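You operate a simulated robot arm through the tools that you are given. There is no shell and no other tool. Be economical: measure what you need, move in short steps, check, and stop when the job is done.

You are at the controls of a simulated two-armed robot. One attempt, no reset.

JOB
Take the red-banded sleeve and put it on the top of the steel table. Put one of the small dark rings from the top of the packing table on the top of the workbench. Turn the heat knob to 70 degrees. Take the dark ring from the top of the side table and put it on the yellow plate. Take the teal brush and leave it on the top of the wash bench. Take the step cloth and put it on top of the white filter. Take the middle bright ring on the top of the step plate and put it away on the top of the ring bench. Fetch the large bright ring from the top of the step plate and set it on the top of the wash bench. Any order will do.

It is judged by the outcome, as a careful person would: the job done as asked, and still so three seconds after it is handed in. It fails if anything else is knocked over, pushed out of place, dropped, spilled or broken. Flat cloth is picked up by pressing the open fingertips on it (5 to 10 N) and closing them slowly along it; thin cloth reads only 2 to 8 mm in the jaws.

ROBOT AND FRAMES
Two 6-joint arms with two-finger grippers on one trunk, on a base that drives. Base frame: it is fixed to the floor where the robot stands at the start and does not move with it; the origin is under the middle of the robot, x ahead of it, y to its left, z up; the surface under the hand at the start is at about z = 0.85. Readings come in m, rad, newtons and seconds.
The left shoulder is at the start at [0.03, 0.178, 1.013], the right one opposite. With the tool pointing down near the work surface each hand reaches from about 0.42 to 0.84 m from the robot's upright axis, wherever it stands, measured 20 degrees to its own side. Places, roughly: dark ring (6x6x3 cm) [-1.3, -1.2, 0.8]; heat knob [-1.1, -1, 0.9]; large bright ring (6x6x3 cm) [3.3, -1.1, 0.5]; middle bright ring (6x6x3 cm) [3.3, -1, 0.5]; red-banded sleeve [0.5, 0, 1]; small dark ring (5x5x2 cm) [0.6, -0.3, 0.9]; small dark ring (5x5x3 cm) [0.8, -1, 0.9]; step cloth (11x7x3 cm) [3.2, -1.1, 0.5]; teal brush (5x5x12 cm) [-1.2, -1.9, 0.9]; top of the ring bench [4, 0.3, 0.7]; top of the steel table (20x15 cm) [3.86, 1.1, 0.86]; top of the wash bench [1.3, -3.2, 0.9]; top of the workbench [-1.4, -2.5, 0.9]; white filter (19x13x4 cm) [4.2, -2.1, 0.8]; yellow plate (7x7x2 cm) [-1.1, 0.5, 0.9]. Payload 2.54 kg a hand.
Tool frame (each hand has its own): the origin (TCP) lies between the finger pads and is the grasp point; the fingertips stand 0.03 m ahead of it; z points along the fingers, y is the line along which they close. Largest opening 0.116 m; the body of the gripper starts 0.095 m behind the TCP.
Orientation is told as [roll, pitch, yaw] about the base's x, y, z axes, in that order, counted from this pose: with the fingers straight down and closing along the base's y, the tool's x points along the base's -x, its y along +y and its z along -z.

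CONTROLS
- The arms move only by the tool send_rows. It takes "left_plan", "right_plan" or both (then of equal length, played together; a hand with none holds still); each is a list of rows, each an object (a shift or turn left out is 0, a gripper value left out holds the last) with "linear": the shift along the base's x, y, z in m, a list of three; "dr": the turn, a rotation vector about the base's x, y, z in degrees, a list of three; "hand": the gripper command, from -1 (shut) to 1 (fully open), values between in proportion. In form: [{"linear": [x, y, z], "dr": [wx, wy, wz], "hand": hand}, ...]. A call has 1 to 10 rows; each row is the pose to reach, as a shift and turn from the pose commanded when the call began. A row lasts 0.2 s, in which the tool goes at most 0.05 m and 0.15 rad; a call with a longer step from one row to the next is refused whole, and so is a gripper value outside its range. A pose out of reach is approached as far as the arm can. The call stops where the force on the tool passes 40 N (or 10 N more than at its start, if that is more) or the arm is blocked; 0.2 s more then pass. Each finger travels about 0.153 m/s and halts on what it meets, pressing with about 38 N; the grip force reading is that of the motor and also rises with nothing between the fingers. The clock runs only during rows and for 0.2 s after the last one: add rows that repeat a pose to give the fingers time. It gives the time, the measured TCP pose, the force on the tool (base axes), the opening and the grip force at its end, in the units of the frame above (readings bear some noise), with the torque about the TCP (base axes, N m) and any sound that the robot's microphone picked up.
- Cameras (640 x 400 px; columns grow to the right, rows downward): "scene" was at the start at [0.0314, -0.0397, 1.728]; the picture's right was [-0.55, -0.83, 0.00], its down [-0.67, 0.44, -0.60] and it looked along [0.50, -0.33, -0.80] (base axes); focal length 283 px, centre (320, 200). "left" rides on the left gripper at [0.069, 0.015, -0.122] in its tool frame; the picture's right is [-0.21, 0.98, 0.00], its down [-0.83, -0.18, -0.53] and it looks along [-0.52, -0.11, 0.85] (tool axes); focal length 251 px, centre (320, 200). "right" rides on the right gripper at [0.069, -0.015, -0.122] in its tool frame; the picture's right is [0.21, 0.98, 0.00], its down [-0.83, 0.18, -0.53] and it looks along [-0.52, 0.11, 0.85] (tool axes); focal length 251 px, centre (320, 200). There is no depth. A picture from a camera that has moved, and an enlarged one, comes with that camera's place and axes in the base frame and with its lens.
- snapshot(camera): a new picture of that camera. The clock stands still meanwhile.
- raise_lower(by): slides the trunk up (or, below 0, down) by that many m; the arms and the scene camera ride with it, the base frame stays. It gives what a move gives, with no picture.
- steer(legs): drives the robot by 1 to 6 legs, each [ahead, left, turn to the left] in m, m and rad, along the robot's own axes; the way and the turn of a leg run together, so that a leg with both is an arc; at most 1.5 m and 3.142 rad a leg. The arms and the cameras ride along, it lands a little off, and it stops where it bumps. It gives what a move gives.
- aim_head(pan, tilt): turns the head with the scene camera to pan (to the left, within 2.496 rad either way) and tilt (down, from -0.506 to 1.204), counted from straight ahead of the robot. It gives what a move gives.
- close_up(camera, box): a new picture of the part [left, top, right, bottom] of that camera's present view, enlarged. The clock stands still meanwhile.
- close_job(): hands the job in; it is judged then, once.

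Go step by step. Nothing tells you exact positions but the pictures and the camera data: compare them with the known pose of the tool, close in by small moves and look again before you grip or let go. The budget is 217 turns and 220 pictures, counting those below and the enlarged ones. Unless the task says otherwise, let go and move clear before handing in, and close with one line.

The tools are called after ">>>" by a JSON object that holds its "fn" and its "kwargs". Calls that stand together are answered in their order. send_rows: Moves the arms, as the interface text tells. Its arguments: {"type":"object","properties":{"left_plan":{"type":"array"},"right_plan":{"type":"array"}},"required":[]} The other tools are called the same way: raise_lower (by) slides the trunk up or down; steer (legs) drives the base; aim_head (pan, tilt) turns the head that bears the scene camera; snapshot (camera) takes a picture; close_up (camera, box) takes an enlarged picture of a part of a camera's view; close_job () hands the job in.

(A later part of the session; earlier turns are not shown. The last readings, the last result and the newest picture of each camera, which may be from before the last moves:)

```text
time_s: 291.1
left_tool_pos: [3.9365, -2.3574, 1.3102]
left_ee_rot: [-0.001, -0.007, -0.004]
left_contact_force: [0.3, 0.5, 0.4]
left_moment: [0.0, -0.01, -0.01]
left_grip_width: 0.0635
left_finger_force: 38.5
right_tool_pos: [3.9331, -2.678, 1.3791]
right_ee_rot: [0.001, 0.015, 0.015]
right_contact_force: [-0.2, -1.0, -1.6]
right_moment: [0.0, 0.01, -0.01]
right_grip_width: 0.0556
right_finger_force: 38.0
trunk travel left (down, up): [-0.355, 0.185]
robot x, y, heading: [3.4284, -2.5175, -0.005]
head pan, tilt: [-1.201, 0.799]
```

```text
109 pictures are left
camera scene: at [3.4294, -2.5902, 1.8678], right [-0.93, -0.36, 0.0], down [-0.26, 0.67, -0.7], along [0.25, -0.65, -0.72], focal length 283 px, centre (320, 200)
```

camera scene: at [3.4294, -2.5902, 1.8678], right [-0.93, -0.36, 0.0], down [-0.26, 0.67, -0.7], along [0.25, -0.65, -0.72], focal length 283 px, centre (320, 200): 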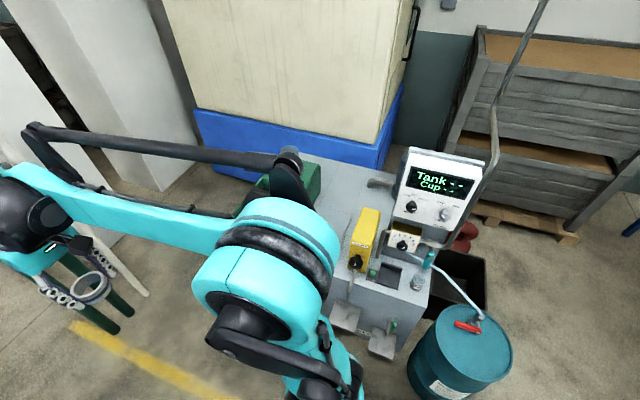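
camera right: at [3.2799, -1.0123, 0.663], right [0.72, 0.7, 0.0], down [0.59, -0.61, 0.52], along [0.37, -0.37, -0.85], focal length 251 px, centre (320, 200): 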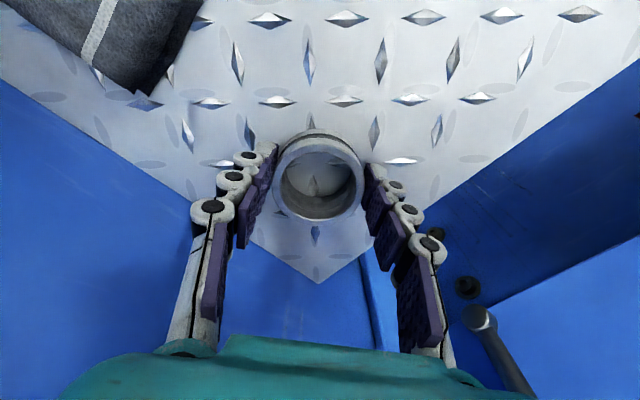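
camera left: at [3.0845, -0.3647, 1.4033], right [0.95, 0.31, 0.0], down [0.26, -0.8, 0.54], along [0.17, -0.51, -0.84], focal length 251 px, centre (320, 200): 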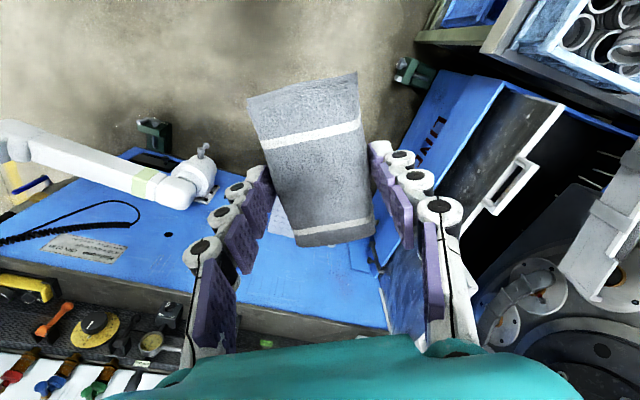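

There's enough room. I'll turn to face the machine side and sidestep until I'm in front of the filter.

>>> {"fn": "steer", "kwargs": {"legs": [[0, -0.1, 0], [0, 0, 1.575], [0, -0.65, 0]]}}

>>> {"fn": "aim_head", "kwargs": {"pan": 0, "tilt": 0.9}}

>>> {"fn": "snapshot", "kwargs": {"camera": "scene"}}

>>> {"fn": "snapshot", "kwargs": {"camera": "left"}}

>>> {"fn": "snapshot", "kwargs": {"camera": "right"}}

```text
time_s: 299.4
left_tool_pos: [3.9087, -2.1067, 1.3099]
left_ee_rot: [-0.001, -0.004, 1.583]
left_contact_force: [-0.7, 0.4, -0.5]
left_moment: [-0.01, 0.03, 0.03]
left_grip_width: 0.0636
left_finger_force: 37.6
right_tool_pos: [4.2277, -2.105, 1.3786]
right_ee_rot: [0.004, 0.014, 1.603]
right_contact_force: [1.4, 0.1, -1.2]
right_moment: [0.0, 0.0, 0.04]
right_grip_width: 0.0558
right_finger_force: 38.1
trunk travel left (down, up): [-0.355, 0.185]
robot x, y, heading: [4.0751, -2.6077, 1.586]
head pan, tilt: [-1.201, 0.799]
```

```text
time_s: 300.8
left_tool_pos: [3.9068, -2.107, 1.311]
left_ee_rot: [0.001, -0.005, 1.584]
left_contact_force: [-1.0, 0.2, -0.2]
left_moment: [-0.02, 0.01, -0.02]
left_grip_width: 0.0634
left_finger_force: 37.8
right_tool_pos: [4.2286, -2.1041, 1.3791]
right_ee_rot: [0.002, 0.014, 1.604]
right_contact_force: [-0.3, 0.2, -1.0]
right_moment: [0.02, 0.03, -0.03]
right_grip_width: 0.0557
right_finger_force: 37.7
trunk travel left (down, up): [-0.355, 0.185]
robot x, y, heading: [4.0771, -2.6107, 1.581]
head pan, tilt: [0.0, 0.901]
```

```text
108 pictures are left
camera scene: at [4.0747, -2.562, 1.8599], right [1.0, 0.01, 0.0], down [0.01, -0.78, -0.62], along [-0.01, 0.62, -0.78], focal length 283 px, centre (320, 200)
```

scene: 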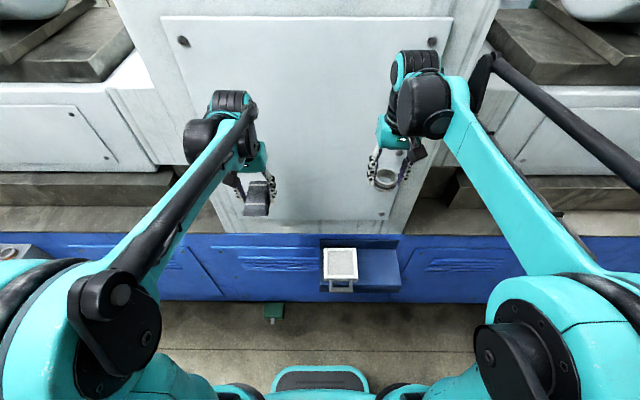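

```text
107 pictures are left
camera left: at [3.8943, -2.1763, 1.4323], right [-0.98, 0.2, 0.0], down [0.17, 0.83, 0.54], along [0.11, 0.53, -0.84], focal length 251 px, centre (320, 200)
```

left: 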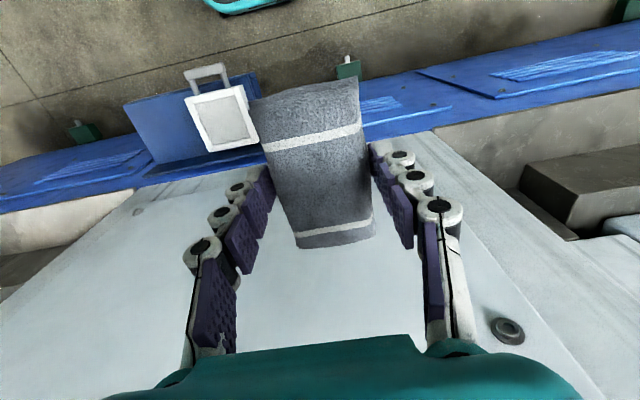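

```text
106 pictures are left
camera right: at [4.2454, -2.1727, 1.5019], right [-0.97, -0.25, 0.0], down [-0.21, 0.83, 0.52], along [-0.13, 0.51, -0.85], focal length 251 px, centre (320, 200)
```

right: 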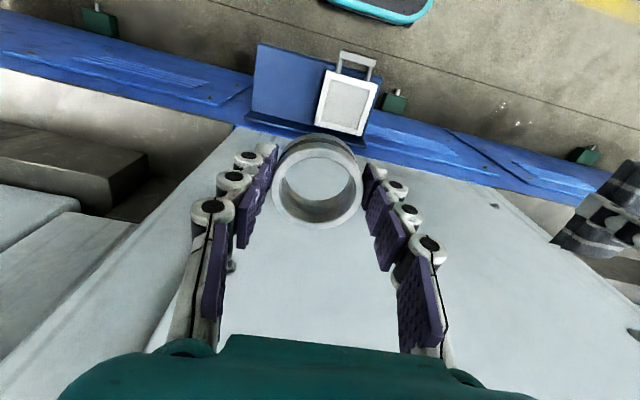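

The filter centre is about [4.148, -2.067], top near z = 0.84. I'll move the right hand aside and bring the cloth over the filter.

>>> {"fn": "send_rows", "kwargs": {"left_plan": [{"linear": [0, 0, 0]}, {"linear": [0, 0, 0]}, {"linear": [0.04, 0.005, 0]}, {"linear": [0.08, 0.01, -0.02]}, {"linear": [0.12, 0.02, -0.04]}, {"linear": [0.16, 0.03, -0.06]}, {"linear": [0.2, 0.035, -0.08]}, {"linear": [0.235, 0.041, -0.1]}, {"linear": [0.241, 0.041, -0.14]}, {"linear": [0.241, 0.041, -0.185]}], "right_plan": [{"linear": [0.04, -0.01, 0]}, {"linear": [0.08, -0.03, 0]}, {"linear": [0.12, -0.05, 0]}, {"linear": [0.15, -0.08, 0]}, {"linear": [0.17, -0.1, 0]}, {"linear": [0.17, -0.1, 0]}, {"linear": [0.17, -0.1, 0]}, {"linear": [0.17, -0.1, 0]}, {"linear": [0.17, -0.1, 0]}, {"linear": [0.17, -0.1, 0]}]}}

>>> {"fn": "snapshot", "kwargs": {"camera": "left"}}

>>> {"fn": "snapshot", "kwargs": {"camera": "scene"}}

```text
time_s: 302.9
left_tool_pos: [4.1488, -2.0639, 1.1235]
left_ee_rot: [0.002, -0.007, 1.583]
left_contact_force: [0.2, 0.1, 0.1]
left_moment: [-0.03, 0.0, 0.02]
left_grip_width: 0.0636
left_finger_force: 37.6
right_tool_pos: [4.3996, -2.2042, 1.378]
right_ee_rot: [0.002, 0.014, 1.603]
right_contact_force: [0.6, 1.2, -1.6]
right_moment: [-0.02, 0.05, 0.0]
right_grip_width: 0.0557
right_finger_force: 37.7
trunk travel left (down, up): [-0.355, 0.185]
robot x, y, heading: [4.0769, -2.6099, 1.586]
head pan, tilt: [0.0, 0.901]
```

```text
105 pictures are left
camera left: at [4.1369, -2.1347, 1.2465], right [-0.98, 0.2, 0.0], down [0.17, 0.83, 0.54], along [0.11, 0.53, -0.84], focal length 251 px, centre (320, 200)
```

left: 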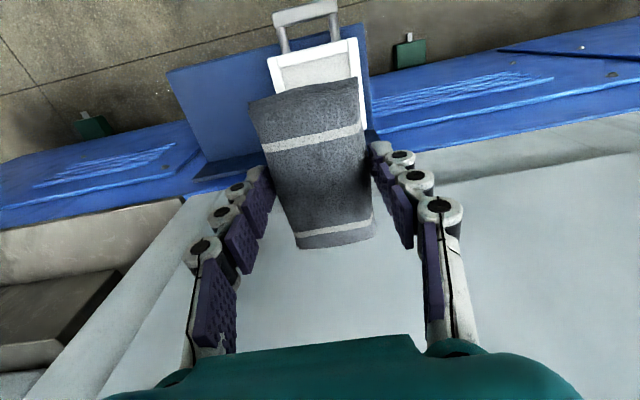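

```text
104 pictures are left
camera scene: at [4.0757, -2.5607, 1.8599], right [1.0, 0.01, 0.0], down [0.01, -0.78, -0.62], along [-0.01, 0.62, -0.78], focal length 283 px, centre (320, 200)
```

scene: 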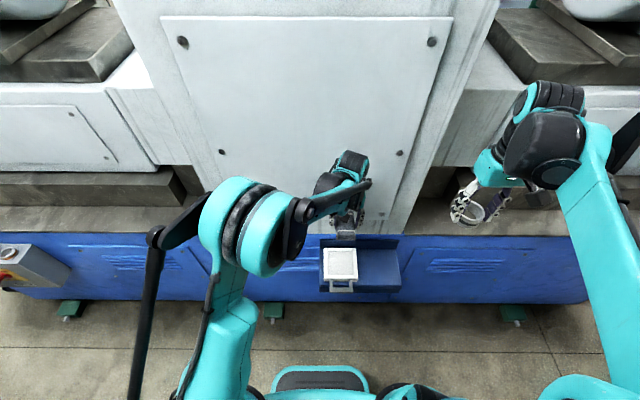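

>>> {"fn": "send_rows", "kwargs": {"left_plan": [{"linear": [0, 0, -0.045]}, {"linear": [0, 0, -0.09]}, {"linear": [0, 0, -0.135]}, {"linear": [0, 0, -0.18]}, {"linear": [0, 0, -0.205]}]}}

>>> {"fn": "snapshot", "kwargs": {"camera": "left"}}

>>> {"fn": "close_up", "kwargs": {"camera": "scene", "box": [280, 200, 400, 310]}}

```text
time_s: 304.1
left_tool_pos: [4.1492, -2.0669, 0.9192]
left_ee_rot: [0.001, -0.005, 1.583]
left_contact_force: [0.6, 0.1, -1.3]
left_moment: [0.02, 0.01, 0.01]
left_grip_width: 0.0634
left_finger_force: 38.2
right_tool_pos: [4.3982, -2.2051, 1.3778]
right_ee_rot: [0.001, 0.015, 1.604]
right_contact_force: [-0.8, 0.1, -2.5]
right_moment: [0.01, -0.02, -0.03]
right_grip_width: 0.0556
right_finger_force: 37.7
trunk travel left (down, up): [-0.355, 0.185]
robot x, y, heading: [4.0805, -2.6077, 1.589]
head pan, tilt: [0.0, 0.901]
```

```text
103 pictures are left
camera left: at [4.1353, -2.1359, 1.0423], right [-0.98, 0.2, 0.0], down [0.17, 0.83, 0.54], along [0.11, 0.53, -0.84], focal length 251 px, centre (320, 200)
```

left: 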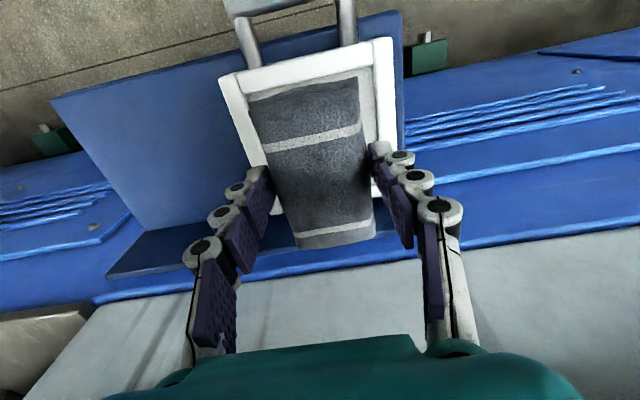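

```text
3.64 times, centred on (340, 255) of scene
camera zoom: at [4.075, -2.562, 1.8599], right [1.0, 0.01, 0.0], down [0.01, -0.78, -0.62], along [-0.01, 0.62, -0.78], focal length 1029 px, centre (247, 0)
```

zoom: 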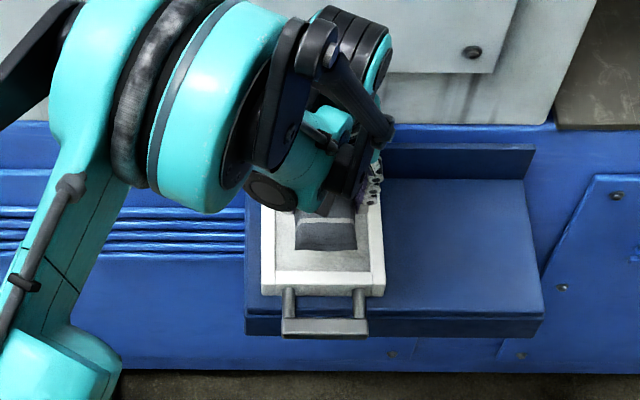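

>>> {"fn": "send_rows", "kwargs": {"left_plan": [{"linear": [0, 0, -0.015]}, {"linear": [0, 0, -0.025]}, {"linear": [0, 0, -0.03]}]}}

>>> {"fn": "close_up", "kwargs": {"camera": "left", "box": [180, 0, 440, 260]}}

```text
time_s: 304.9
left_tool_pos: [4.1507, -2.0654, 0.8904]
left_ee_rot: [0.0, -0.006, 1.583]
left_contact_force: [-0.3, 0.3, -0.6]
left_moment: [-0.01, -0.01, 0.01]
left_grip_width: 0.0634
left_finger_force: 37.8
right_tool_pos: [4.3985, -2.2047, 1.3782]
right_ee_rot: [0.002, 0.013, 1.604]
right_contact_force: [-0.5, -0.3, -2.3]
right_moment: [-0.03, 0.0, 0.03]
right_grip_width: 0.0556
right_finger_force: 38.3
trunk travel left (down, up): [-0.355, 0.185]
robot x, y, heading: [4.0784, -2.6122, 1.583]
head pan, tilt: [0.0, 0.901]
```

```text
1.54 times, centred on (310, 130) of left
camera zoom: at [4.1353, -2.1353, 1.0124], right [-0.98, 0.2, 0.0], down [0.17, 0.83, 0.54], along [0.11, 0.53, -0.84], focal length 387 px, centre (335, 308)
```

zoom: 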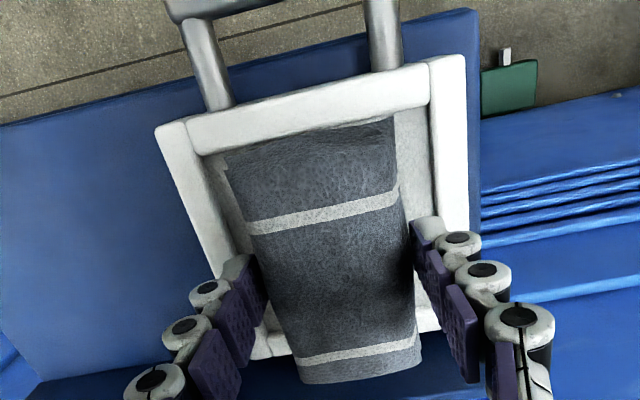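

>>> {"fn": "send_rows", "kwargs": {"left_plan": [{"linear": [0, 0, -0.004]}, {"linear": [0, 0, -0.008]}, {"linear": [0, 0, -0.012]}, {"linear": [0, 0, -0.015]}]}}

>>> {"fn": "close_up", "kwargs": {"camera": "left", "box": [180, 0, 440, 260]}}

```text
time_s: 305.9
left_tool_pos: [4.1489, -2.066, 0.8734]
left_ee_rot: [-0.001, -0.007, 1.584]
left_contact_force: [0.2, -0.4, -0.5]
left_moment: [0.02, 0.0, -0.02]
left_grip_width: 0.0636
left_finger_force: 37.9
right_tool_pos: [4.3978, -2.2048, 1.3785]
right_ee_rot: [0.001, 0.013, 1.604]
right_contact_force: [0.8, -0.2, -2.5]
right_moment: [-0.03, -0.04, -0.02]
right_grip_width: 0.056
right_finger_force: 38.1
trunk travel left (down, up): [-0.355, 0.185]
robot x, y, heading: [4.0742, -2.6094, 1.583]
head pan, tilt: [0.0, 0.901]
```

```text
1.54 times, centred on (310, 130) of left
camera zoom: at [4.1356, -2.1354, 0.9974], right [-0.98, 0.2, 0.0], down [0.17, 0.83, 0.54], along [0.11, 0.53, -0.84], focal length 387 px, centre (335, 308)
```

zoom: 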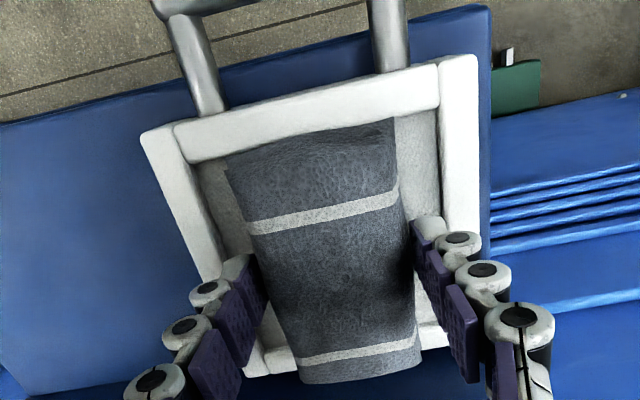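

>>> {"fn": "send_rows", "kwargs": {"left_plan": [{"linear": [0, -0.004, -0.004]}, {"linear": [0, -0.004, -0.008]}, {"linear": [0, -0.004, -0.011]}]}}

```text
time_s: 306.8
left_tool_pos: [4.1498, -2.0703, 0.8646]
left_ee_rot: [0.0, -0.007, 1.584]
left_contact_force: [0.7, 3.7, 27.7]
left_moment: [-0.03, -0.09, -0.01]
left_grip_width: 0.0635
left_finger_force: 37.5
right_tool_pos: [4.3994, -2.2069, 1.3789]
right_ee_rot: [0.001, 0.012, 1.603]
right_contact_force: [-0.2, 0.0, -1.7]
right_moment: [-0.04, 0.03, -0.01]
right_grip_width: 0.0558
right_finger_force: 38.1
trunk travel left (down, up): [-0.355, 0.185]
robot x, y, heading: [4.0758, -2.6052, 1.587]
head pan, tilt: [0.0, 0.901]
```

Contact. I'll ease off 2 mm, open slightly and rise straight up.

>>> {"fn": "send_rows", "kwargs": {"left_plan": [{"linear": [0, 0, 0.003]}, {"linear": [0, 0, 0.003], "hand": 0.15}, {"linear": [0, 0, 0.003], "hand": 0.22}, {"linear": [0, 0, 0.003], "hand": 0.25}, {"linear": [0, 0, 0.01], "hand": 0.25}, {"linear": [0, 0, 0.03]}, {"linear": [0, 0, 0.07]}, {"linear": [0, 0, 0.115]}, {"linear": [0, 0, 0.16]}, {"linear": [0, 0, 0.2]}]}}

>>> {"fn": "snapshot", "kwargs": {"camera": "left"}}

```text
time_s: 308.9
left_tool_pos: [4.15, -2.0703, 1.0629]
left_ee_rot: [0.001, -0.007, 1.583]
left_contact_force: [0.7, -0.3, 0.4]
left_moment: [0.01, 0.0, 0.02]
left_grip_width: 0.0724
left_finger_force: 0.1
right_tool_pos: [4.3974, -2.2063, 1.3785]
right_ee_rot: [0.003, 0.014, 1.605]
right_contact_force: [0.3, -0.1, -1.2]
right_moment: [-0.01, -0.01, 0.05]
right_grip_width: 0.0558
right_finger_force: 38.2
trunk travel left (down, up): [-0.355, 0.185]
robot x, y, heading: [4.0764, -2.6105, 1.585]
head pan, tilt: [0.0, 0.901]
```

```text
99 pictures are left
camera left: at [4.1353, -2.14, 1.1874], right [-0.98, 0.2, 0.0], down [0.17, 0.82, 0.54], along [0.11, 0.53, -0.84], focal length 251 px, centre (320, 200)
```

left: 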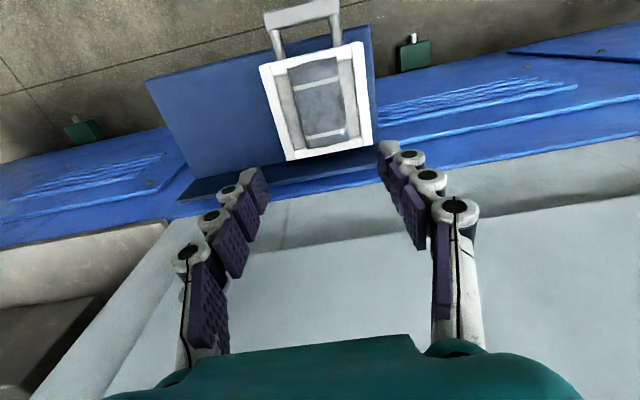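

The cloth lies neatly on the filter. I'll tuck the arms and drive back west towards the wash bench with the large ring.

>>> {"fn": "send_rows", "kwargs": {"left_plan": [{"linear": [-0.01, -0.01, 0.045]}, {"linear": [-0.03, -0.02, 0.085]}, {"linear": [-0.05, -0.03, 0.12]}, {"linear": [-0.08, -0.04, 0.15]}, {"linear": [-0.12, -0.05, 0.17]}, {"linear": [-0.16, -0.05, 0.19]}, {"linear": [-0.2, -0.05, 0.21]}, {"linear": [-0.24, -0.05, 0.22]}], "right_plan": [{"linear": [0, 0, 0]}, {"linear": [0, 0, 0]}, {"linear": [0, 0, 0]}, {"linear": [-0.03, 0.01, 0]}, {"linear": [-0.06, 0.02, 0]}, {"linear": [-0.1, 0.04, 0]}, {"linear": [-0.14, 0.06, 0]}, {"linear": [-0.17, 0.08, 0]}]}}

>>> {"fn": "steer", "kwargs": {"legs": [[0, 0.65, 0], [0, 0, 1.556], [0.2, -0.1, 0], [1.1, 0, 0], [0.05, -0.22, 0]]}}

>>> {"fn": "aim_head", "kwargs": {"pan": 0, "tilt": 0.6}}

>>> {"fn": "snapshot", "kwargs": {"camera": "scene"}}

```text
time_s: 310.8
left_tool_pos: [3.9066, -2.1196, 1.2828]
left_ee_rot: [-0.001, -0.003, 1.583]
left_contact_force: [0.3, -0.2, -0.1]
left_moment: [-0.02, -0.04, -0.02]
left_grip_width: 0.0725
left_finger_force: 0.0
right_tool_pos: [4.2266, -2.1233, 1.3777]
right_ee_rot: [0.0, 0.017, 1.605]
right_contact_force: [-0.5, 1.0, -0.6]
right_moment: [-0.08, -0.01, -0.02]
right_grip_width: 0.0557
right_finger_force: 37.9
trunk travel left (down, up): [-0.355, 0.185]
robot x, y, heading: [4.0748, -2.6153, 1.578]
head pan, tilt: [0.0, 0.901]
```

```text
time_s: 326.0
left_tool_pos: [1.5827, -2.4342, 1.2829]
left_ee_rot: [-0.002, -0.005, 3.132]
left_contact_force: [-0.6, 0.3, 0.4]
left_moment: [-0.02, -0.01, 0.02]
left_grip_width: 0.0725
left_finger_force: 0.0
right_tool_pos: [1.5944, -2.1144, 1.378]
right_ee_rot: [0.003, 0.012, -3.13]
right_contact_force: [-0.6, 0.5, -1.5]
right_moment: [-0.01, -0.05, -0.01]
right_grip_width: 0.0556
right_finger_force: 38.2
trunk travel left (down, up): [-0.355, 0.185]
robot x, y, heading: [2.071, -2.2773, 3.131]
head pan, tilt: [0.0, 0.901]
```

```text
time_s: 326.8
left_tool_pos: [1.5816, -2.4347, 1.2831]
left_ee_rot: [0.002, -0.005, 3.13]
left_contact_force: [1.2, 0.6, 0.5]
left_moment: [0.04, 0.04, 0.04]
left_grip_width: 0.0726
left_finger_force: 0.0
right_tool_pos: [1.5946, -2.1144, 1.3779]
right_ee_rot: [0.003, 0.015, -3.13]
right_contact_force: [0.5, 0.1, -1.9]
right_moment: [0.01, -0.02, -0.02]
right_grip_width: 0.0555
right_finger_force: 37.3
trunk travel left (down, up): [-0.355, 0.185]
robot x, y, heading: [2.0767, -2.2787, 3.128]
head pan, tilt: [0.0, 0.6]
```

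```text
98 pictures are left
camera scene: at [2.0156, -2.2772, 1.8846], right [0.01, 1.0, 0.0], down [0.57, -0.01, -0.82], along [-0.82, 0.01, -0.57], focal length 283 px, centre (320, 200)
```

scene: 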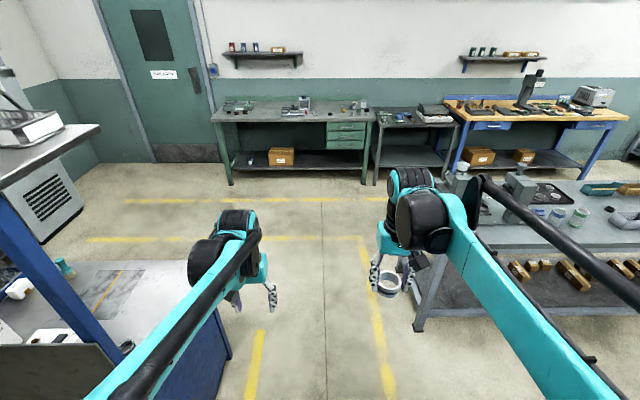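

>>> {"fn": "steer", "kwargs": {"legs": [[1.0, 0, 0], [0.75, 0, 0], [0, 0, 1.575], [0.52, 0, 0], [0, 0, 1.575]]}}

>>> {"fn": "aim_head", "kwargs": {"pan": -0.2, "tilt": 0.8}}

>>> {"fn": "snapshot", "kwargs": {"camera": "scene"}}

>>> {"fn": "snapshot", "kwargs": {"camera": "right"}}

```text
time_s: 346.0
left_tool_pos: [0.8182, -2.6184, 1.283]
left_ee_rot: [-0.001, -0.006, 0.013]
left_contact_force: [-1.1, -0.7, 0.2]
left_moment: [0.01, -0.01, 0.04]
left_grip_width: 0.0722
left_finger_force: 0.1
right_tool_pos: [0.8138, -2.9389, 1.3782]
right_ee_rot: [0.001, 0.014, 0.036]
right_contact_force: [-1.5, 0.0, -0.6]
right_moment: [-0.01, 0.02, 0.01]
right_grip_width: 0.0556
right_finger_force: 37.9
trunk travel left (down, up): [-0.355, 0.185]
robot x, y, heading: [0.3309, -2.7847, 0.013]
head pan, tilt: [0.0, 0.6]
```

```text
time_s: 346.7
left_tool_pos: [0.817, -2.6191, 1.2833]
left_ee_rot: [0.0, -0.004, 0.015]
left_contact_force: [1.1, -1.4, -0.4]
left_moment: [-0.01, 0.02, 0.02]
left_grip_width: 0.0726
left_finger_force: 0.1
right_tool_pos: [0.8144, -2.9382, 1.3771]
right_ee_rot: [0.001, 0.014, 0.035]
right_contact_force: [-0.5, -0.5, -0.8]
right_moment: [0.01, 0.04, -0.01]
right_grip_width: 0.0556
right_finger_force: 38.4
trunk travel left (down, up): [-0.355, 0.185]
robot x, y, heading: [0.3285, -2.7855, 0.015]
head pan, tilt: [-0.201, 0.799]
```

```text
97 pictures are left
camera scene: at [0.3784, -2.8012, 1.8679], right [-0.19, -0.98, 0.0], down [-0.7, 0.13, -0.7], along [0.69, -0.13, -0.72], focal length 283 px, centre (320, 200)
```

scene: 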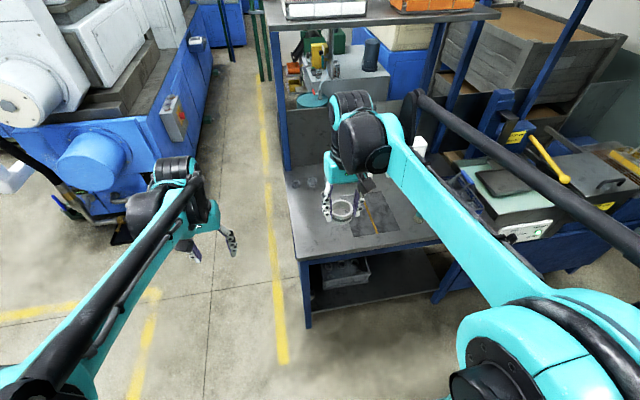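

```text
96 pictures are left
camera right: at [0.7468, -2.958, 1.5012], right [-0.25, 0.97, 0.0], down [0.83, 0.21, 0.52], along [0.51, 0.13, -0.85], focal length 251 px, centre (320, 200)
```

right: 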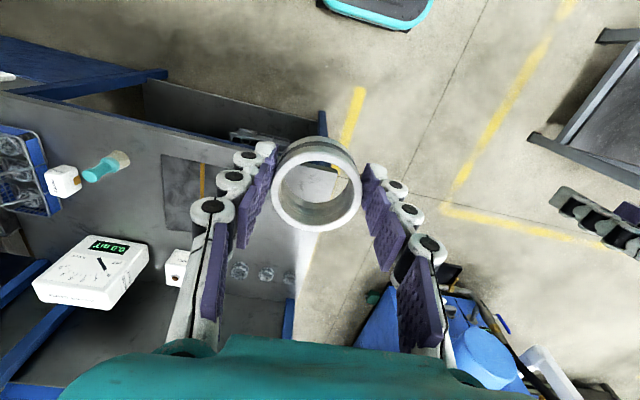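

There's a free strip on the wash bench near [1.12, -3.0]. I'll lower the trunk, move in slightly and bring the ring over it.

>>> {"fn": "raise_lower", "kwargs": {"by": -0.13}}

>>> {"fn": "steer", "kwargs": {"legs": [[0.1, 0, 0]]}}

>>> {"fn": "send_rows", "kwargs": {"right_plan": [{"linear": [0.045, -0.013, 0]}, {"linear": [0.09, -0.026, 0]}, {"linear": [0.13, -0.039, -0.02]}, {"linear": [0.17, -0.052, -0.04]}, {"linear": [0.2, -0.062, -0.07]}, {"linear": [0.205, -0.064, -0.11]}, {"linear": [0.205, -0.064, -0.155]}, {"linear": [0.205, -0.064, -0.2]}, {"linear": [0.205, -0.064, -0.24]}, {"linear": [0.205, -0.064, -0.28]}]}}

>>> {"fn": "snapshot", "kwargs": {"camera": "right"}}

```text
time_s: 348.3
left_tool_pos: [0.8179, -2.6191, 1.1531]
left_ee_rot: [-0.001, -0.006, 0.014]
left_contact_force: [0.2, -0.3, 0.7]
left_moment: [-0.01, 0.02, -0.01]
left_grip_width: 0.0726
left_finger_force: 0.0
right_tool_pos: [0.814, -2.9397, 1.2479]
right_ee_rot: [0.002, 0.014, 0.034]
right_contact_force: [0.1, 0.2, -2.1]
right_moment: [0.02, 0.02, -0.01]
right_grip_width: 0.0557
right_finger_force: 37.9
trunk travel left (down, up): [-0.225, 0.315]
robot x, y, heading: [0.3328, -2.788, 0.013]
head pan, tilt: [-0.201, 0.799]
```

```text
time_s: 349.4
left_tool_pos: [0.9187, -2.6173, 1.1527]
left_ee_rot: [0.002, -0.006, 0.013]
left_contact_force: [0.5, 0.7, 0.3]
left_moment: [0.0, 0.05, 0.0]
left_grip_width: 0.0723
left_finger_force: 0.0
right_tool_pos: [0.914, -2.9378, 1.2469]
right_ee_rot: [0.001, 0.015, 0.034]
right_contact_force: [-0.4, 0.2, -1.5]
right_moment: [-0.02, 0.05, 0.0]
right_grip_width: 0.0559
right_finger_force: 38.2
trunk travel left (down, up): [-0.225, 0.315]
robot x, y, heading: [0.4286, -2.7844, 0.017]
head pan, tilt: [-0.201, 0.799]
```

```text
time_s: 351.6
left_tool_pos: [0.9186, -2.618, 1.1526]
left_ee_rot: [0.0, -0.007, 0.015]
left_contact_force: [0.6, 0.2, 0.0]
left_moment: [0.0, 0.03, -0.01]
left_grip_width: 0.0727
left_finger_force: 0.2
right_tool_pos: [1.1201, -3.0019, 0.9649]
right_ee_rot: [0.001, 0.013, 0.035]
right_contact_force: [0.4, -0.2, -1.9]
right_moment: [0.0, 0.05, 0.02]
right_grip_width: 0.056
right_finger_force: 37.4
trunk travel left (down, up): [-0.225, 0.315]
robot x, y, heading: [0.4309, -2.7889, 0.013]
head pan, tilt: [-0.201, 0.799]
```

```text
95 pictures are left
camera right: at [1.0523, -3.0206, 1.0892], right [-0.25, 0.97, 0.0], down [0.83, 0.21, 0.52], along [0.5, 0.13, -0.85], focal length 251 px, centre (320, 200)
```

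right: 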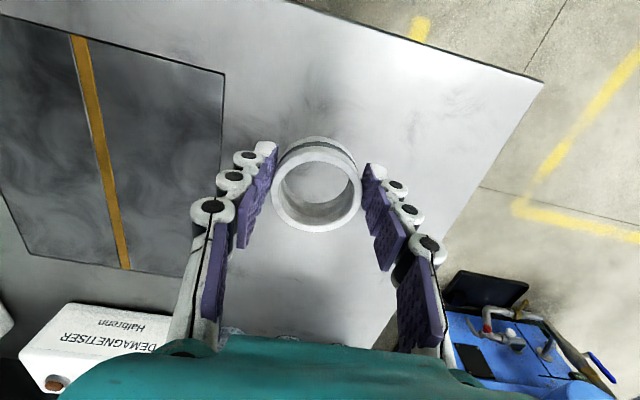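

>>> {"fn": "send_rows", "kwargs": {"right_plan": [{"linear": [0, 0, -0.035]}, {"linear": [0, 0, -0.058]}, {"linear": [0, 0, -0.063]}, {"linear": [0, 0, -0.067]}, {"linear": [0, 0, -0.07]}]}}

```text
time_s: 352.8
left_tool_pos: [0.9163, -2.6171, 1.1551]
left_ee_rot: [-0.002, -0.007, 0.016]
left_contact_force: [0.3, -0.4, 0.0]
left_moment: [-0.04, -0.04, 0.0]
left_grip_width: 0.0724
left_finger_force: 0.0
right_tool_pos: [1.118, -3.0011, 0.8984]
right_ee_rot: [-0.001, 0.012, 0.035]
right_contact_force: [5.7, -0.2, 21.8]
right_moment: [-0.01, -0.45, -0.03]
right_grip_width: 0.0559
right_finger_force: 38.1
trunk travel left (down, up): [-0.225, 0.315]
robot x, y, heading: [0.4276, -2.7898, 0.013]
head pan, tilt: [-0.201, 0.799]
```

Contact. I'll release and rise.

>>> {"fn": "send_rows", "kwargs": {"right_plan": [{"linear": [0, 0, 0.003]}, {"linear": [0, 0, 0.003], "hand": 0.05}, {"linear": [0, 0, 0.003], "hand": 0.2}, {"linear": [0, 0, 0.003], "hand": 0.35}, {"linear": [0, 0, 0.003], "hand": 0.35}, {"linear": [0, 0, 0.04]}, {"linear": [0, 0, 0.085]}, {"linear": [0, 0, 0.13]}, {"linear": [0, 0, 0.175]}, {"linear": [-0.01, 0, 0.22]}]}}

>>> {"fn": "snapshot", "kwargs": {"camera": "right"}}

```text
time_s: 355.0
left_tool_pos: [0.916, -2.6173, 1.1543]
left_ee_rot: [0.001, -0.006, 0.015]
left_contact_force: [0.4, 0.0, -0.5]
left_moment: [0.03, -0.03, -0.03]
left_grip_width: 0.0725
left_finger_force: 0.0
right_tool_pos: [1.1064, -3.0019, 1.1187]
right_ee_rot: [0.0, 0.013, 0.035]
right_contact_force: [-0.8, -0.2, -0.1]
right_moment: [0.0, -0.03, 0.04]
right_grip_width: 0.0782
right_finger_force: 0.1
trunk travel left (down, up): [-0.225, 0.315]
robot x, y, heading: [0.4283, -2.7863, 0.016]
head pan, tilt: [-0.201, 0.799]
```

```text
94 pictures are left
camera right: at [1.0397, -3.0208, 1.2426], right [-0.25, 0.97, 0.0], down [0.83, 0.21, 0.52], along [0.51, 0.13, -0.85], focal length 251 px, centre (320, 200)
```

right: 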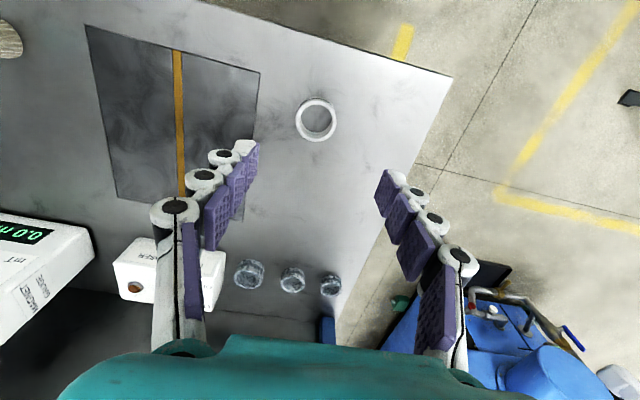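

The large ring is placed. The last two jobs are at the side table (heat knob and dark ring), so I'll retract and drive there.

>>> {"fn": "send_rows", "kwargs": {"right_plan": [{"linear": [-0.045, 0.01, 0.01]}, {"linear": [-0.09, 0.02, 0.02]}, {"linear": [-0.13, 0.03, 0.03]}, {"linear": [-0.17, 0.04, 0.04]}, {"linear": [-0.2, 0.05, 0.05]}]}}

>>> {"fn": "steer", "kwargs": {"legs": [[-0.65, 0, 0], [0, 0, 3.12], [0, -1.0, 0], [0, -0.6, 0]]}}

>>> {"fn": "aim_head", "kwargs": {"pan": 0, "tilt": 0.75}}

>>> {"fn": "snapshot", "kwargs": {"camera": "scene"}}

```text
time_s: 356.2
left_tool_pos: [0.9167, -2.6181, 1.1525]
left_ee_rot: [0.0, -0.005, 0.016]
left_contact_force: [0.2, -0.9, 0.3]
left_moment: [0.02, -0.03, 0.01]
left_grip_width: 0.0727
left_finger_force: 0.1
right_tool_pos: [0.908, -2.9503, 1.1673]
right_ee_rot: [0.0, 0.012, 0.036]
right_contact_force: [-0.4, -0.1, -0.2]
right_moment: [-0.02, -0.07, -0.05]
right_grip_width: 0.0784
right_finger_force: 0.0
trunk travel left (down, up): [-0.225, 0.315]
robot x, y, heading: [0.4285, -2.7833, 0.015]
head pan, tilt: [-0.201, 0.799]
```

```text
time_s: 374.9
left_tool_pos: [-0.6636, -1.3451, 1.1542]
left_ee_rot: [0.001, -0.006, 3.112]
left_contact_force: [-0.3, 0.0, 0.5]
left_moment: [-0.02, 0.02, 0.01]
left_grip_width: 0.0727
left_finger_force: 0.0
right_tool_pos: [-0.6412, -1.0119, 1.1672]
right_ee_rot: [0.001, 0.014, 3.133]
right_contact_force: [0.2, -0.3, 0.9]
right_moment: [0.0, 0.0, 0.0]
right_grip_width: 0.0784
right_finger_force: 0.0
trunk travel left (down, up): [-0.225, 0.315]
robot x, y, heading: [-0.1707, -1.2003, 3.112]
head pan, tilt: [-0.201, 0.799]
```

```text
time_s: 375.6
left_tool_pos: [-0.6641, -1.3457, 1.1531]
left_ee_rot: [0.0, -0.004, 3.114]
left_contact_force: [0.4, 0.3, -0.2]
left_moment: [0.02, 0.0, 0.0]
left_grip_width: 0.0724
left_finger_force: 0.1
right_tool_pos: [-0.6407, -1.0138, 1.168]
right_ee_rot: [0.0, 0.013, 3.135]
right_contact_force: [-0.2, -0.5, 0.4]
right_moment: [0.01, 0.0, 0.02]
right_grip_width: 0.0783
right_finger_force: 0.1
trunk travel left (down, up): [-0.225, 0.315]
robot x, y, heading: [-0.1684, -1.1961, 3.118]
head pan, tilt: [0.0, 0.75]
```

```text
93 pictures are left
camera scene: at [-0.2228, -1.1963, 1.7418], right [0.03, 1.0, 0.0], down [0.68, -0.02, -0.73], along [-0.73, 0.02, -0.68], focal length 283 px, centre (320, 200)
```

scene: 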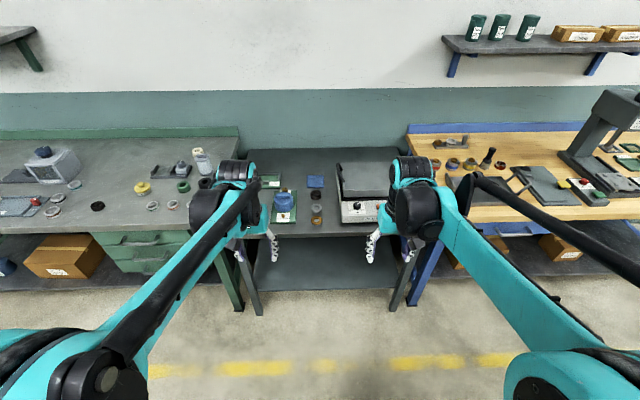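

>>> {"fn": "close_up", "kwargs": {"camera": "scene", "box": [240, 150, 420, 250]}}

>>> {"fn": "snapshot", "kwargs": {"camera": "right"}}

>>> {"fn": "snapshot", "kwargs": {"camera": "left"}}

```text
3.56 times, centred on (330, 200) of scene
camera zoom: at [-0.2228, -1.1963, 1.7418], right [0.03, 1.0, 0.0], down [0.68, -0.02, -0.73], along [-0.73, 0.02, -0.68], focal length 1006 px, centre (284, 200)
```

zoom: 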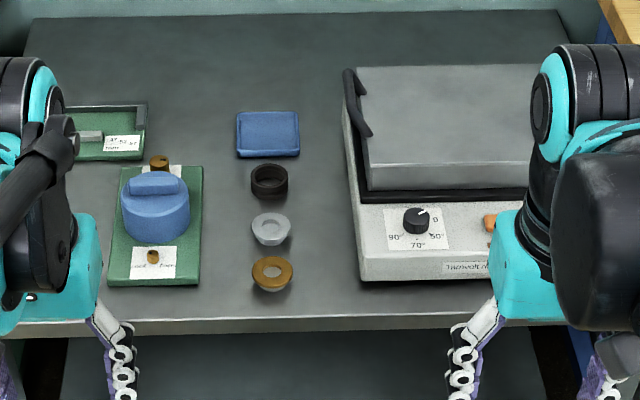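

```text
91 pictures are left
camera right: at [-0.574, -0.9994, 1.2908], right [0.21, -0.98, 0.0], down [-0.83, -0.17, 0.52], along [-0.51, -0.11, -0.85], focal length 251 px, centre (320, 200)
```

right: 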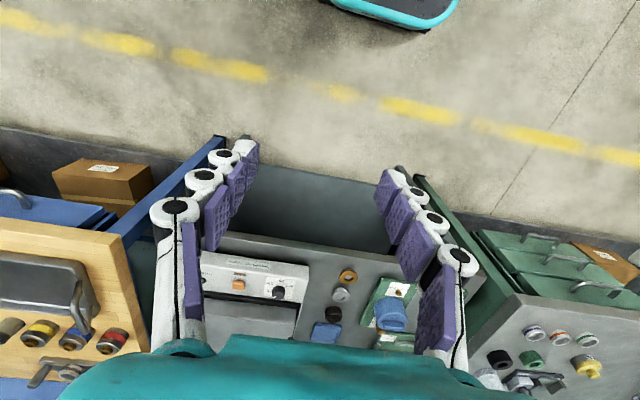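

```text
90 pictures are left
camera left: at [-0.5953, -1.3633, 1.2759], right [-0.24, -0.97, 0.0], down [-0.82, 0.21, 0.54], along [-0.52, 0.13, -0.84], focal length 251 px, centre (320, 200)
```

left: 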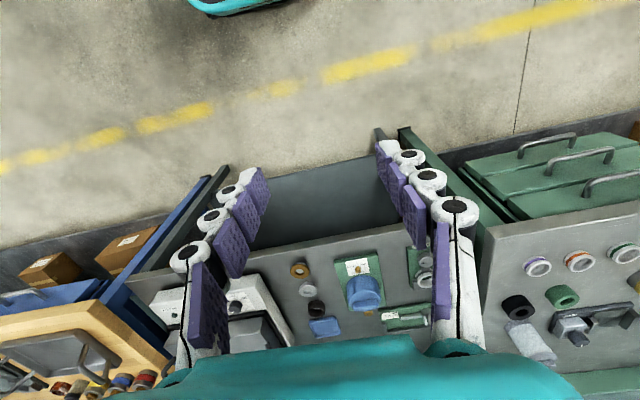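

I see the hot plate with its knob on the front panel. I'll move in closer for a good look at the dial.

>>> {"fn": "steer", "kwargs": {"legs": [[0.27, -0.03, 0.024]]}}

>>> {"fn": "aim_head", "kwargs": {"pan": -0.15, "tilt": 1.0}}

>>> {"fn": "snapshot", "kwargs": {"camera": "scene"}}

>>> {"fn": "snapshot", "kwargs": {"camera": "right"}}

```text
time_s: 377.5
left_tool_pos: [-0.9325, -1.3212, 1.1527]
left_ee_rot: [0.001, -0.006, 3.136]
left_contact_force: [0.8, -0.4, 0.0]
left_moment: [0.01, -0.03, 0.04]
left_grip_width: 0.0728
left_finger_force: 0.1
right_tool_pos: [-0.9143, -0.9883, 1.1669]
right_ee_rot: [0.001, 0.014, -3.126]
right_contact_force: [0.2, 0.1, -0.2]
right_moment: [-0.02, -0.02, 0.02]
right_grip_width: 0.0782
right_finger_force: 0.0
trunk travel left (down, up): [-0.225, 0.315]
robot x, y, heading: [-0.4387, -1.1622, 3.136]
head pan, tilt: [0.0, 0.75]
```

```text
time_s: 378.3
left_tool_pos: [-0.93, -1.3214, 1.1531]
left_ee_rot: [0.0, -0.005, 3.138]
left_contact_force: [0.5, -0.2, -0.5]
left_moment: [0.01, 0.04, 0.01]
left_grip_width: 0.0726
left_finger_force: 0.0
right_tool_pos: [-0.9154, -0.9887, 1.1675]
right_ee_rot: [0.0, 0.015, -3.126]
right_contact_force: [0.7, 0.1, -0.1]
right_moment: [0.01, 0.0, -0.03]
right_grip_width: 0.0786
right_finger_force: 0.0
trunk travel left (down, up): [-0.225, 0.315]
robot x, y, heading: [-0.44, -1.1623, 3.13]
head pan, tilt: [-0.15, 1.0]
```

```text
89 pictures are left
camera scene: at [-0.478, -1.1519, 1.7228], right [0.16, 0.99, 0.0], down [0.83, -0.13, -0.54], along [-0.53, 0.08, -0.84], focal length 283 px, centre (320, 200)
```

scene: 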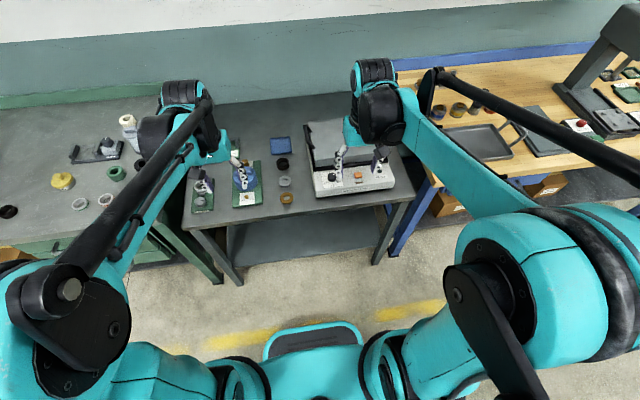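

```text
88 pictures are left
camera right: at [-0.8478, -0.9734, 1.2909], right [0.23, -0.97, 0.0], down [-0.83, -0.19, 0.52], along [-0.51, -0.12, -0.85], focal length 251 px, centre (320, 200)
```

right: 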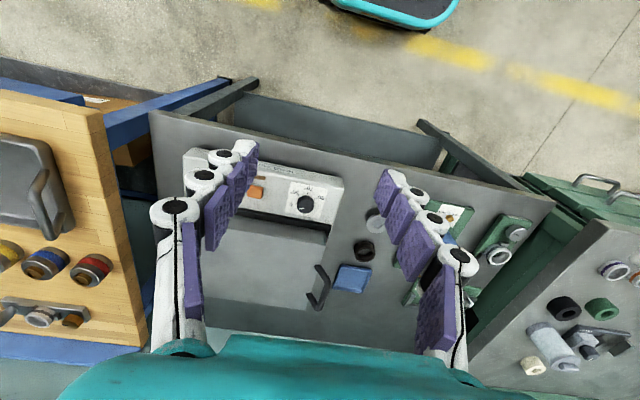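

>>> {"fn": "close_up", "kwargs": {"camera": "right", "box": [275, 175, 345, 230]}}

>>> {"fn": "close_up", "kwargs": {"camera": "scene", "box": [260, 120, 420, 220]}}

```text
7.27 times, centred on (310, 202) of right
camera zoom: at [-0.8478, -0.9734, 1.2909], right [0.23, -0.97, 0.0], down [-0.83, -0.19, 0.52], along [-0.51, -0.12, -0.85], focal length 1829 px, centre (393, 182)
```

zoom: 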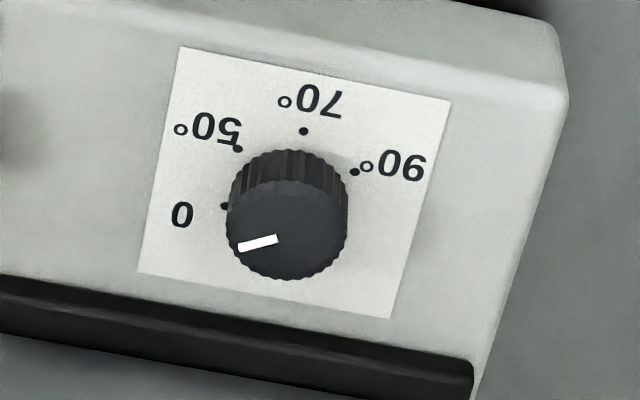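

```text
4.00 times, centred on (340, 170) of scene
camera zoom: at [-0.478, -1.1519, 1.7228], right [0.16, 0.99, 0.0], down [0.83, -0.13, -0.54], along [-0.53, 0.08, -0.84], focal length 1132 px, centre (240, 320)
```

zoom: 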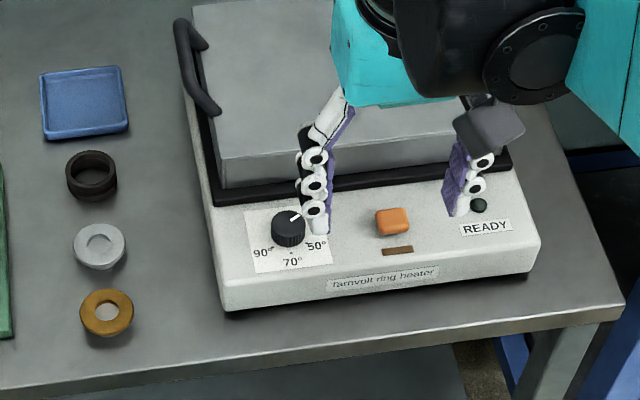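

The pointer is currently near 0 and the marks are 0/50/70/90. I'll put the right camera directly above the knob for an undistorted look.

>>> {"fn": "send_rows", "kwargs": {"right_plan": [{"linear": [-0.045, -0.005, 0]}, {"linear": [-0.09, -0.01, 0]}, {"linear": [-0.135, -0.015, 0]}, {"linear": [-0.18, -0.02, 0]}, {"linear": [-0.225, -0.028, 0]}, {"linear": [-0.27, -0.034, 0]}]}}

>>> {"fn": "snapshot", "kwargs": {"camera": "right"}}

```text
time_s: 379.7
left_tool_pos: [-0.9338, -1.3218, 1.1511]
left_ee_rot: [0.0, -0.004, 3.135]
left_contact_force: [-0.6, 0.4, 0.0]
left_moment: [0.01, -0.07, -0.02]
left_grip_width: 0.0725
left_finger_force: 0.0
right_tool_pos: [-1.1882, -1.0222, 1.1645]
right_ee_rot: [0.002, 0.017, -3.128]
right_contact_force: [-0.1, 0.0, -0.3]
right_moment: [0.01, -0.08, 0.0]
right_grip_width: 0.0783
right_finger_force: 0.0
trunk travel left (down, up): [-0.225, 0.315]
robot x, y, heading: [-0.4371, -1.1666, 3.136]
head pan, tilt: [-0.15, 1.0]
```

```text
85 pictures are left
camera right: at [-1.1211, -1.0067, 1.2889], right [0.23, -0.97, 0.0], down [-0.83, -0.19, 0.52], along [-0.51, -0.12, -0.85], focal length 251 px, centre (320, 200)
```

right: 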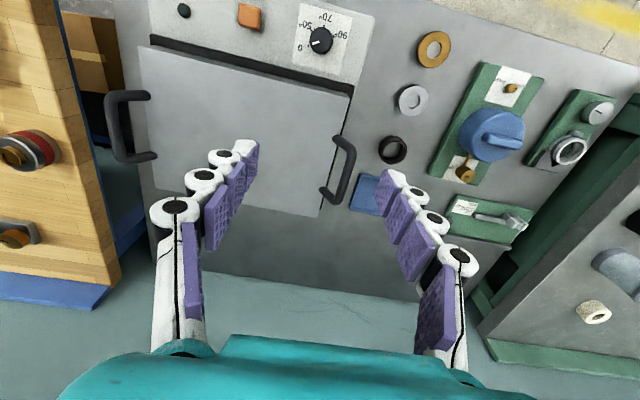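

>>> {"fn": "close_up", "kwargs": {"camera": "right", "box": [285, 0, 360, 70]}}

>>> {"fn": "close_up", "kwargs": {"camera": "right", "box": [340, 10, 540, 260]}}

```text
5.71 times, centred on (322, 35) of right
camera zoom: at [-1.1211, -1.0067, 1.2889], right [0.23, -0.97, 0.0], down [-0.83, -0.19, 0.52], along [-0.51, -0.12, -0.85], focal length 1437 px, centre (306, 1143)
```

zoom: 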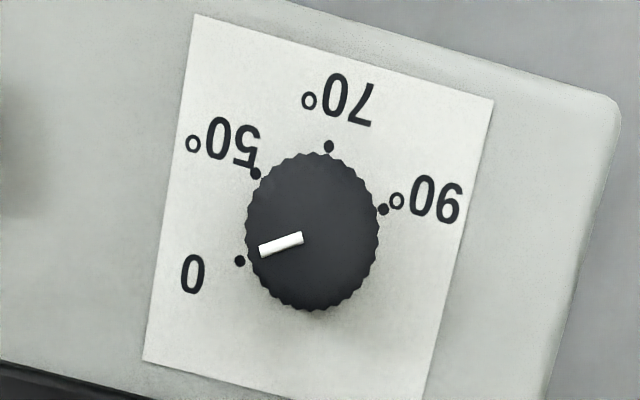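

```text
1.60 times, centred on (440, 135) of right
camera zoom: at [-1.1211, -1.0067, 1.2889], right [0.23, -0.97, 0.0], down [-0.83, -0.19, 0.52], along [-0.51, -0.12, -0.85], focal length 402 px, centre (128, 304)
```

zoom: 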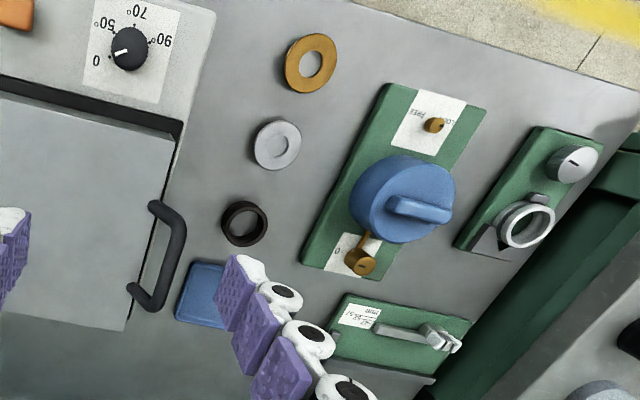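

The dial is clear: centre about [-1.1155, -1.008], with marks 60° apart. The pointer is at 0 and 70° faces me, so the knob must turn 120° clockwise seen from above. I'll pre-rotate the wrist +60° and come over the knob.

>>> {"fn": "send_rows", "kwargs": {"right_plan": [{"linear": [0.01, 0.002, 0], "dr": [0, 0, 7.5], "hand": -0.1}, {"linear": [0.02, 0.004, 0], "dr": [0, 0, 15]}, {"linear": [0.03, 0.006, 0], "dr": [0, 0, 22.5]}, {"linear": [0.04, 0.008, 0], "dr": [0, 0, 30]}, {"linear": [0.05, 0.01, -0.02], "dr": [0, 0, 37.5]}, {"linear": [0.06, 0.012, -0.06], "dr": [0, 0, 45]}, {"linear": [0.0727, 0.0141, -0.1], "dr": [0, 0, 52.5]}, {"linear": [0.0727, 0.0141, -0.14], "dr": [0, 0, 60]}, {"linear": [0.0727, 0.0141, -0.17], "dr": [0, 0, 60]}]}}

>>> {"fn": "snapshot", "kwargs": {"camera": "right"}}

>>> {"fn": "close_up", "kwargs": {"camera": "scene", "box": [260, 100, 420, 220]}}

```text
time_s: 381.7
left_tool_pos: [-0.9312, -1.3226, 1.1532]
left_ee_rot: [-0.002, -0.005, 3.135]
left_contact_force: [0.0, -0.4, 0.6]
left_moment: [0.01, -0.01, -0.02]
left_grip_width: 0.0727
left_finger_force: 0.1
right_tool_pos: [-1.1125, -1.0085, 0.9974]
right_ee_rot: [0.0, 0.013, -2.078]
right_contact_force: [-0.2, 0.4, -0.3]
right_moment: [-0.02, 0.01, 0.0]
right_grip_width: 0.0519
right_finger_force: 0.1
trunk travel left (down, up): [-0.225, 0.315]
robot x, y, heading: [-0.4393, -1.1635, 3.134]
head pan, tilt: [-0.15, 1.0]
```

```text
82 pictures are left
camera right: at [-1.0937, -0.9435, 1.1202], right [0.96, -0.29, 0.0], down [-0.25, -0.82, 0.52], along [-0.15, -0.5, -0.85], focal length 251 px, centre (320, 200)
```

right: 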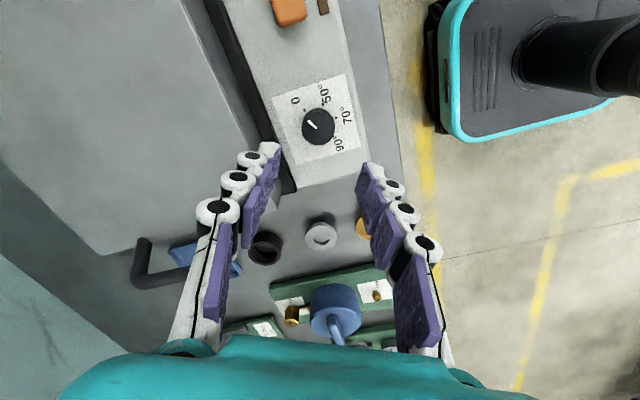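

```text
3.33 times, centred on (340, 160) of scene
camera zoom: at [-0.4786, -1.1517, 1.7227], right [0.16, 0.99, 0.0], down [0.83, -0.13, -0.54], along [-0.53, 0.08, -0.84], focal length 943 px, centre (253, 333)
```

zoom: 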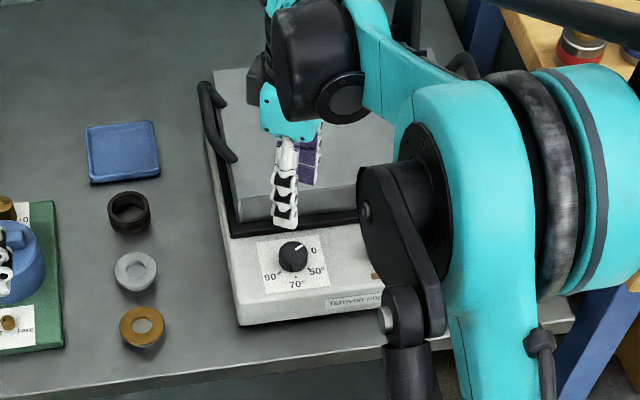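

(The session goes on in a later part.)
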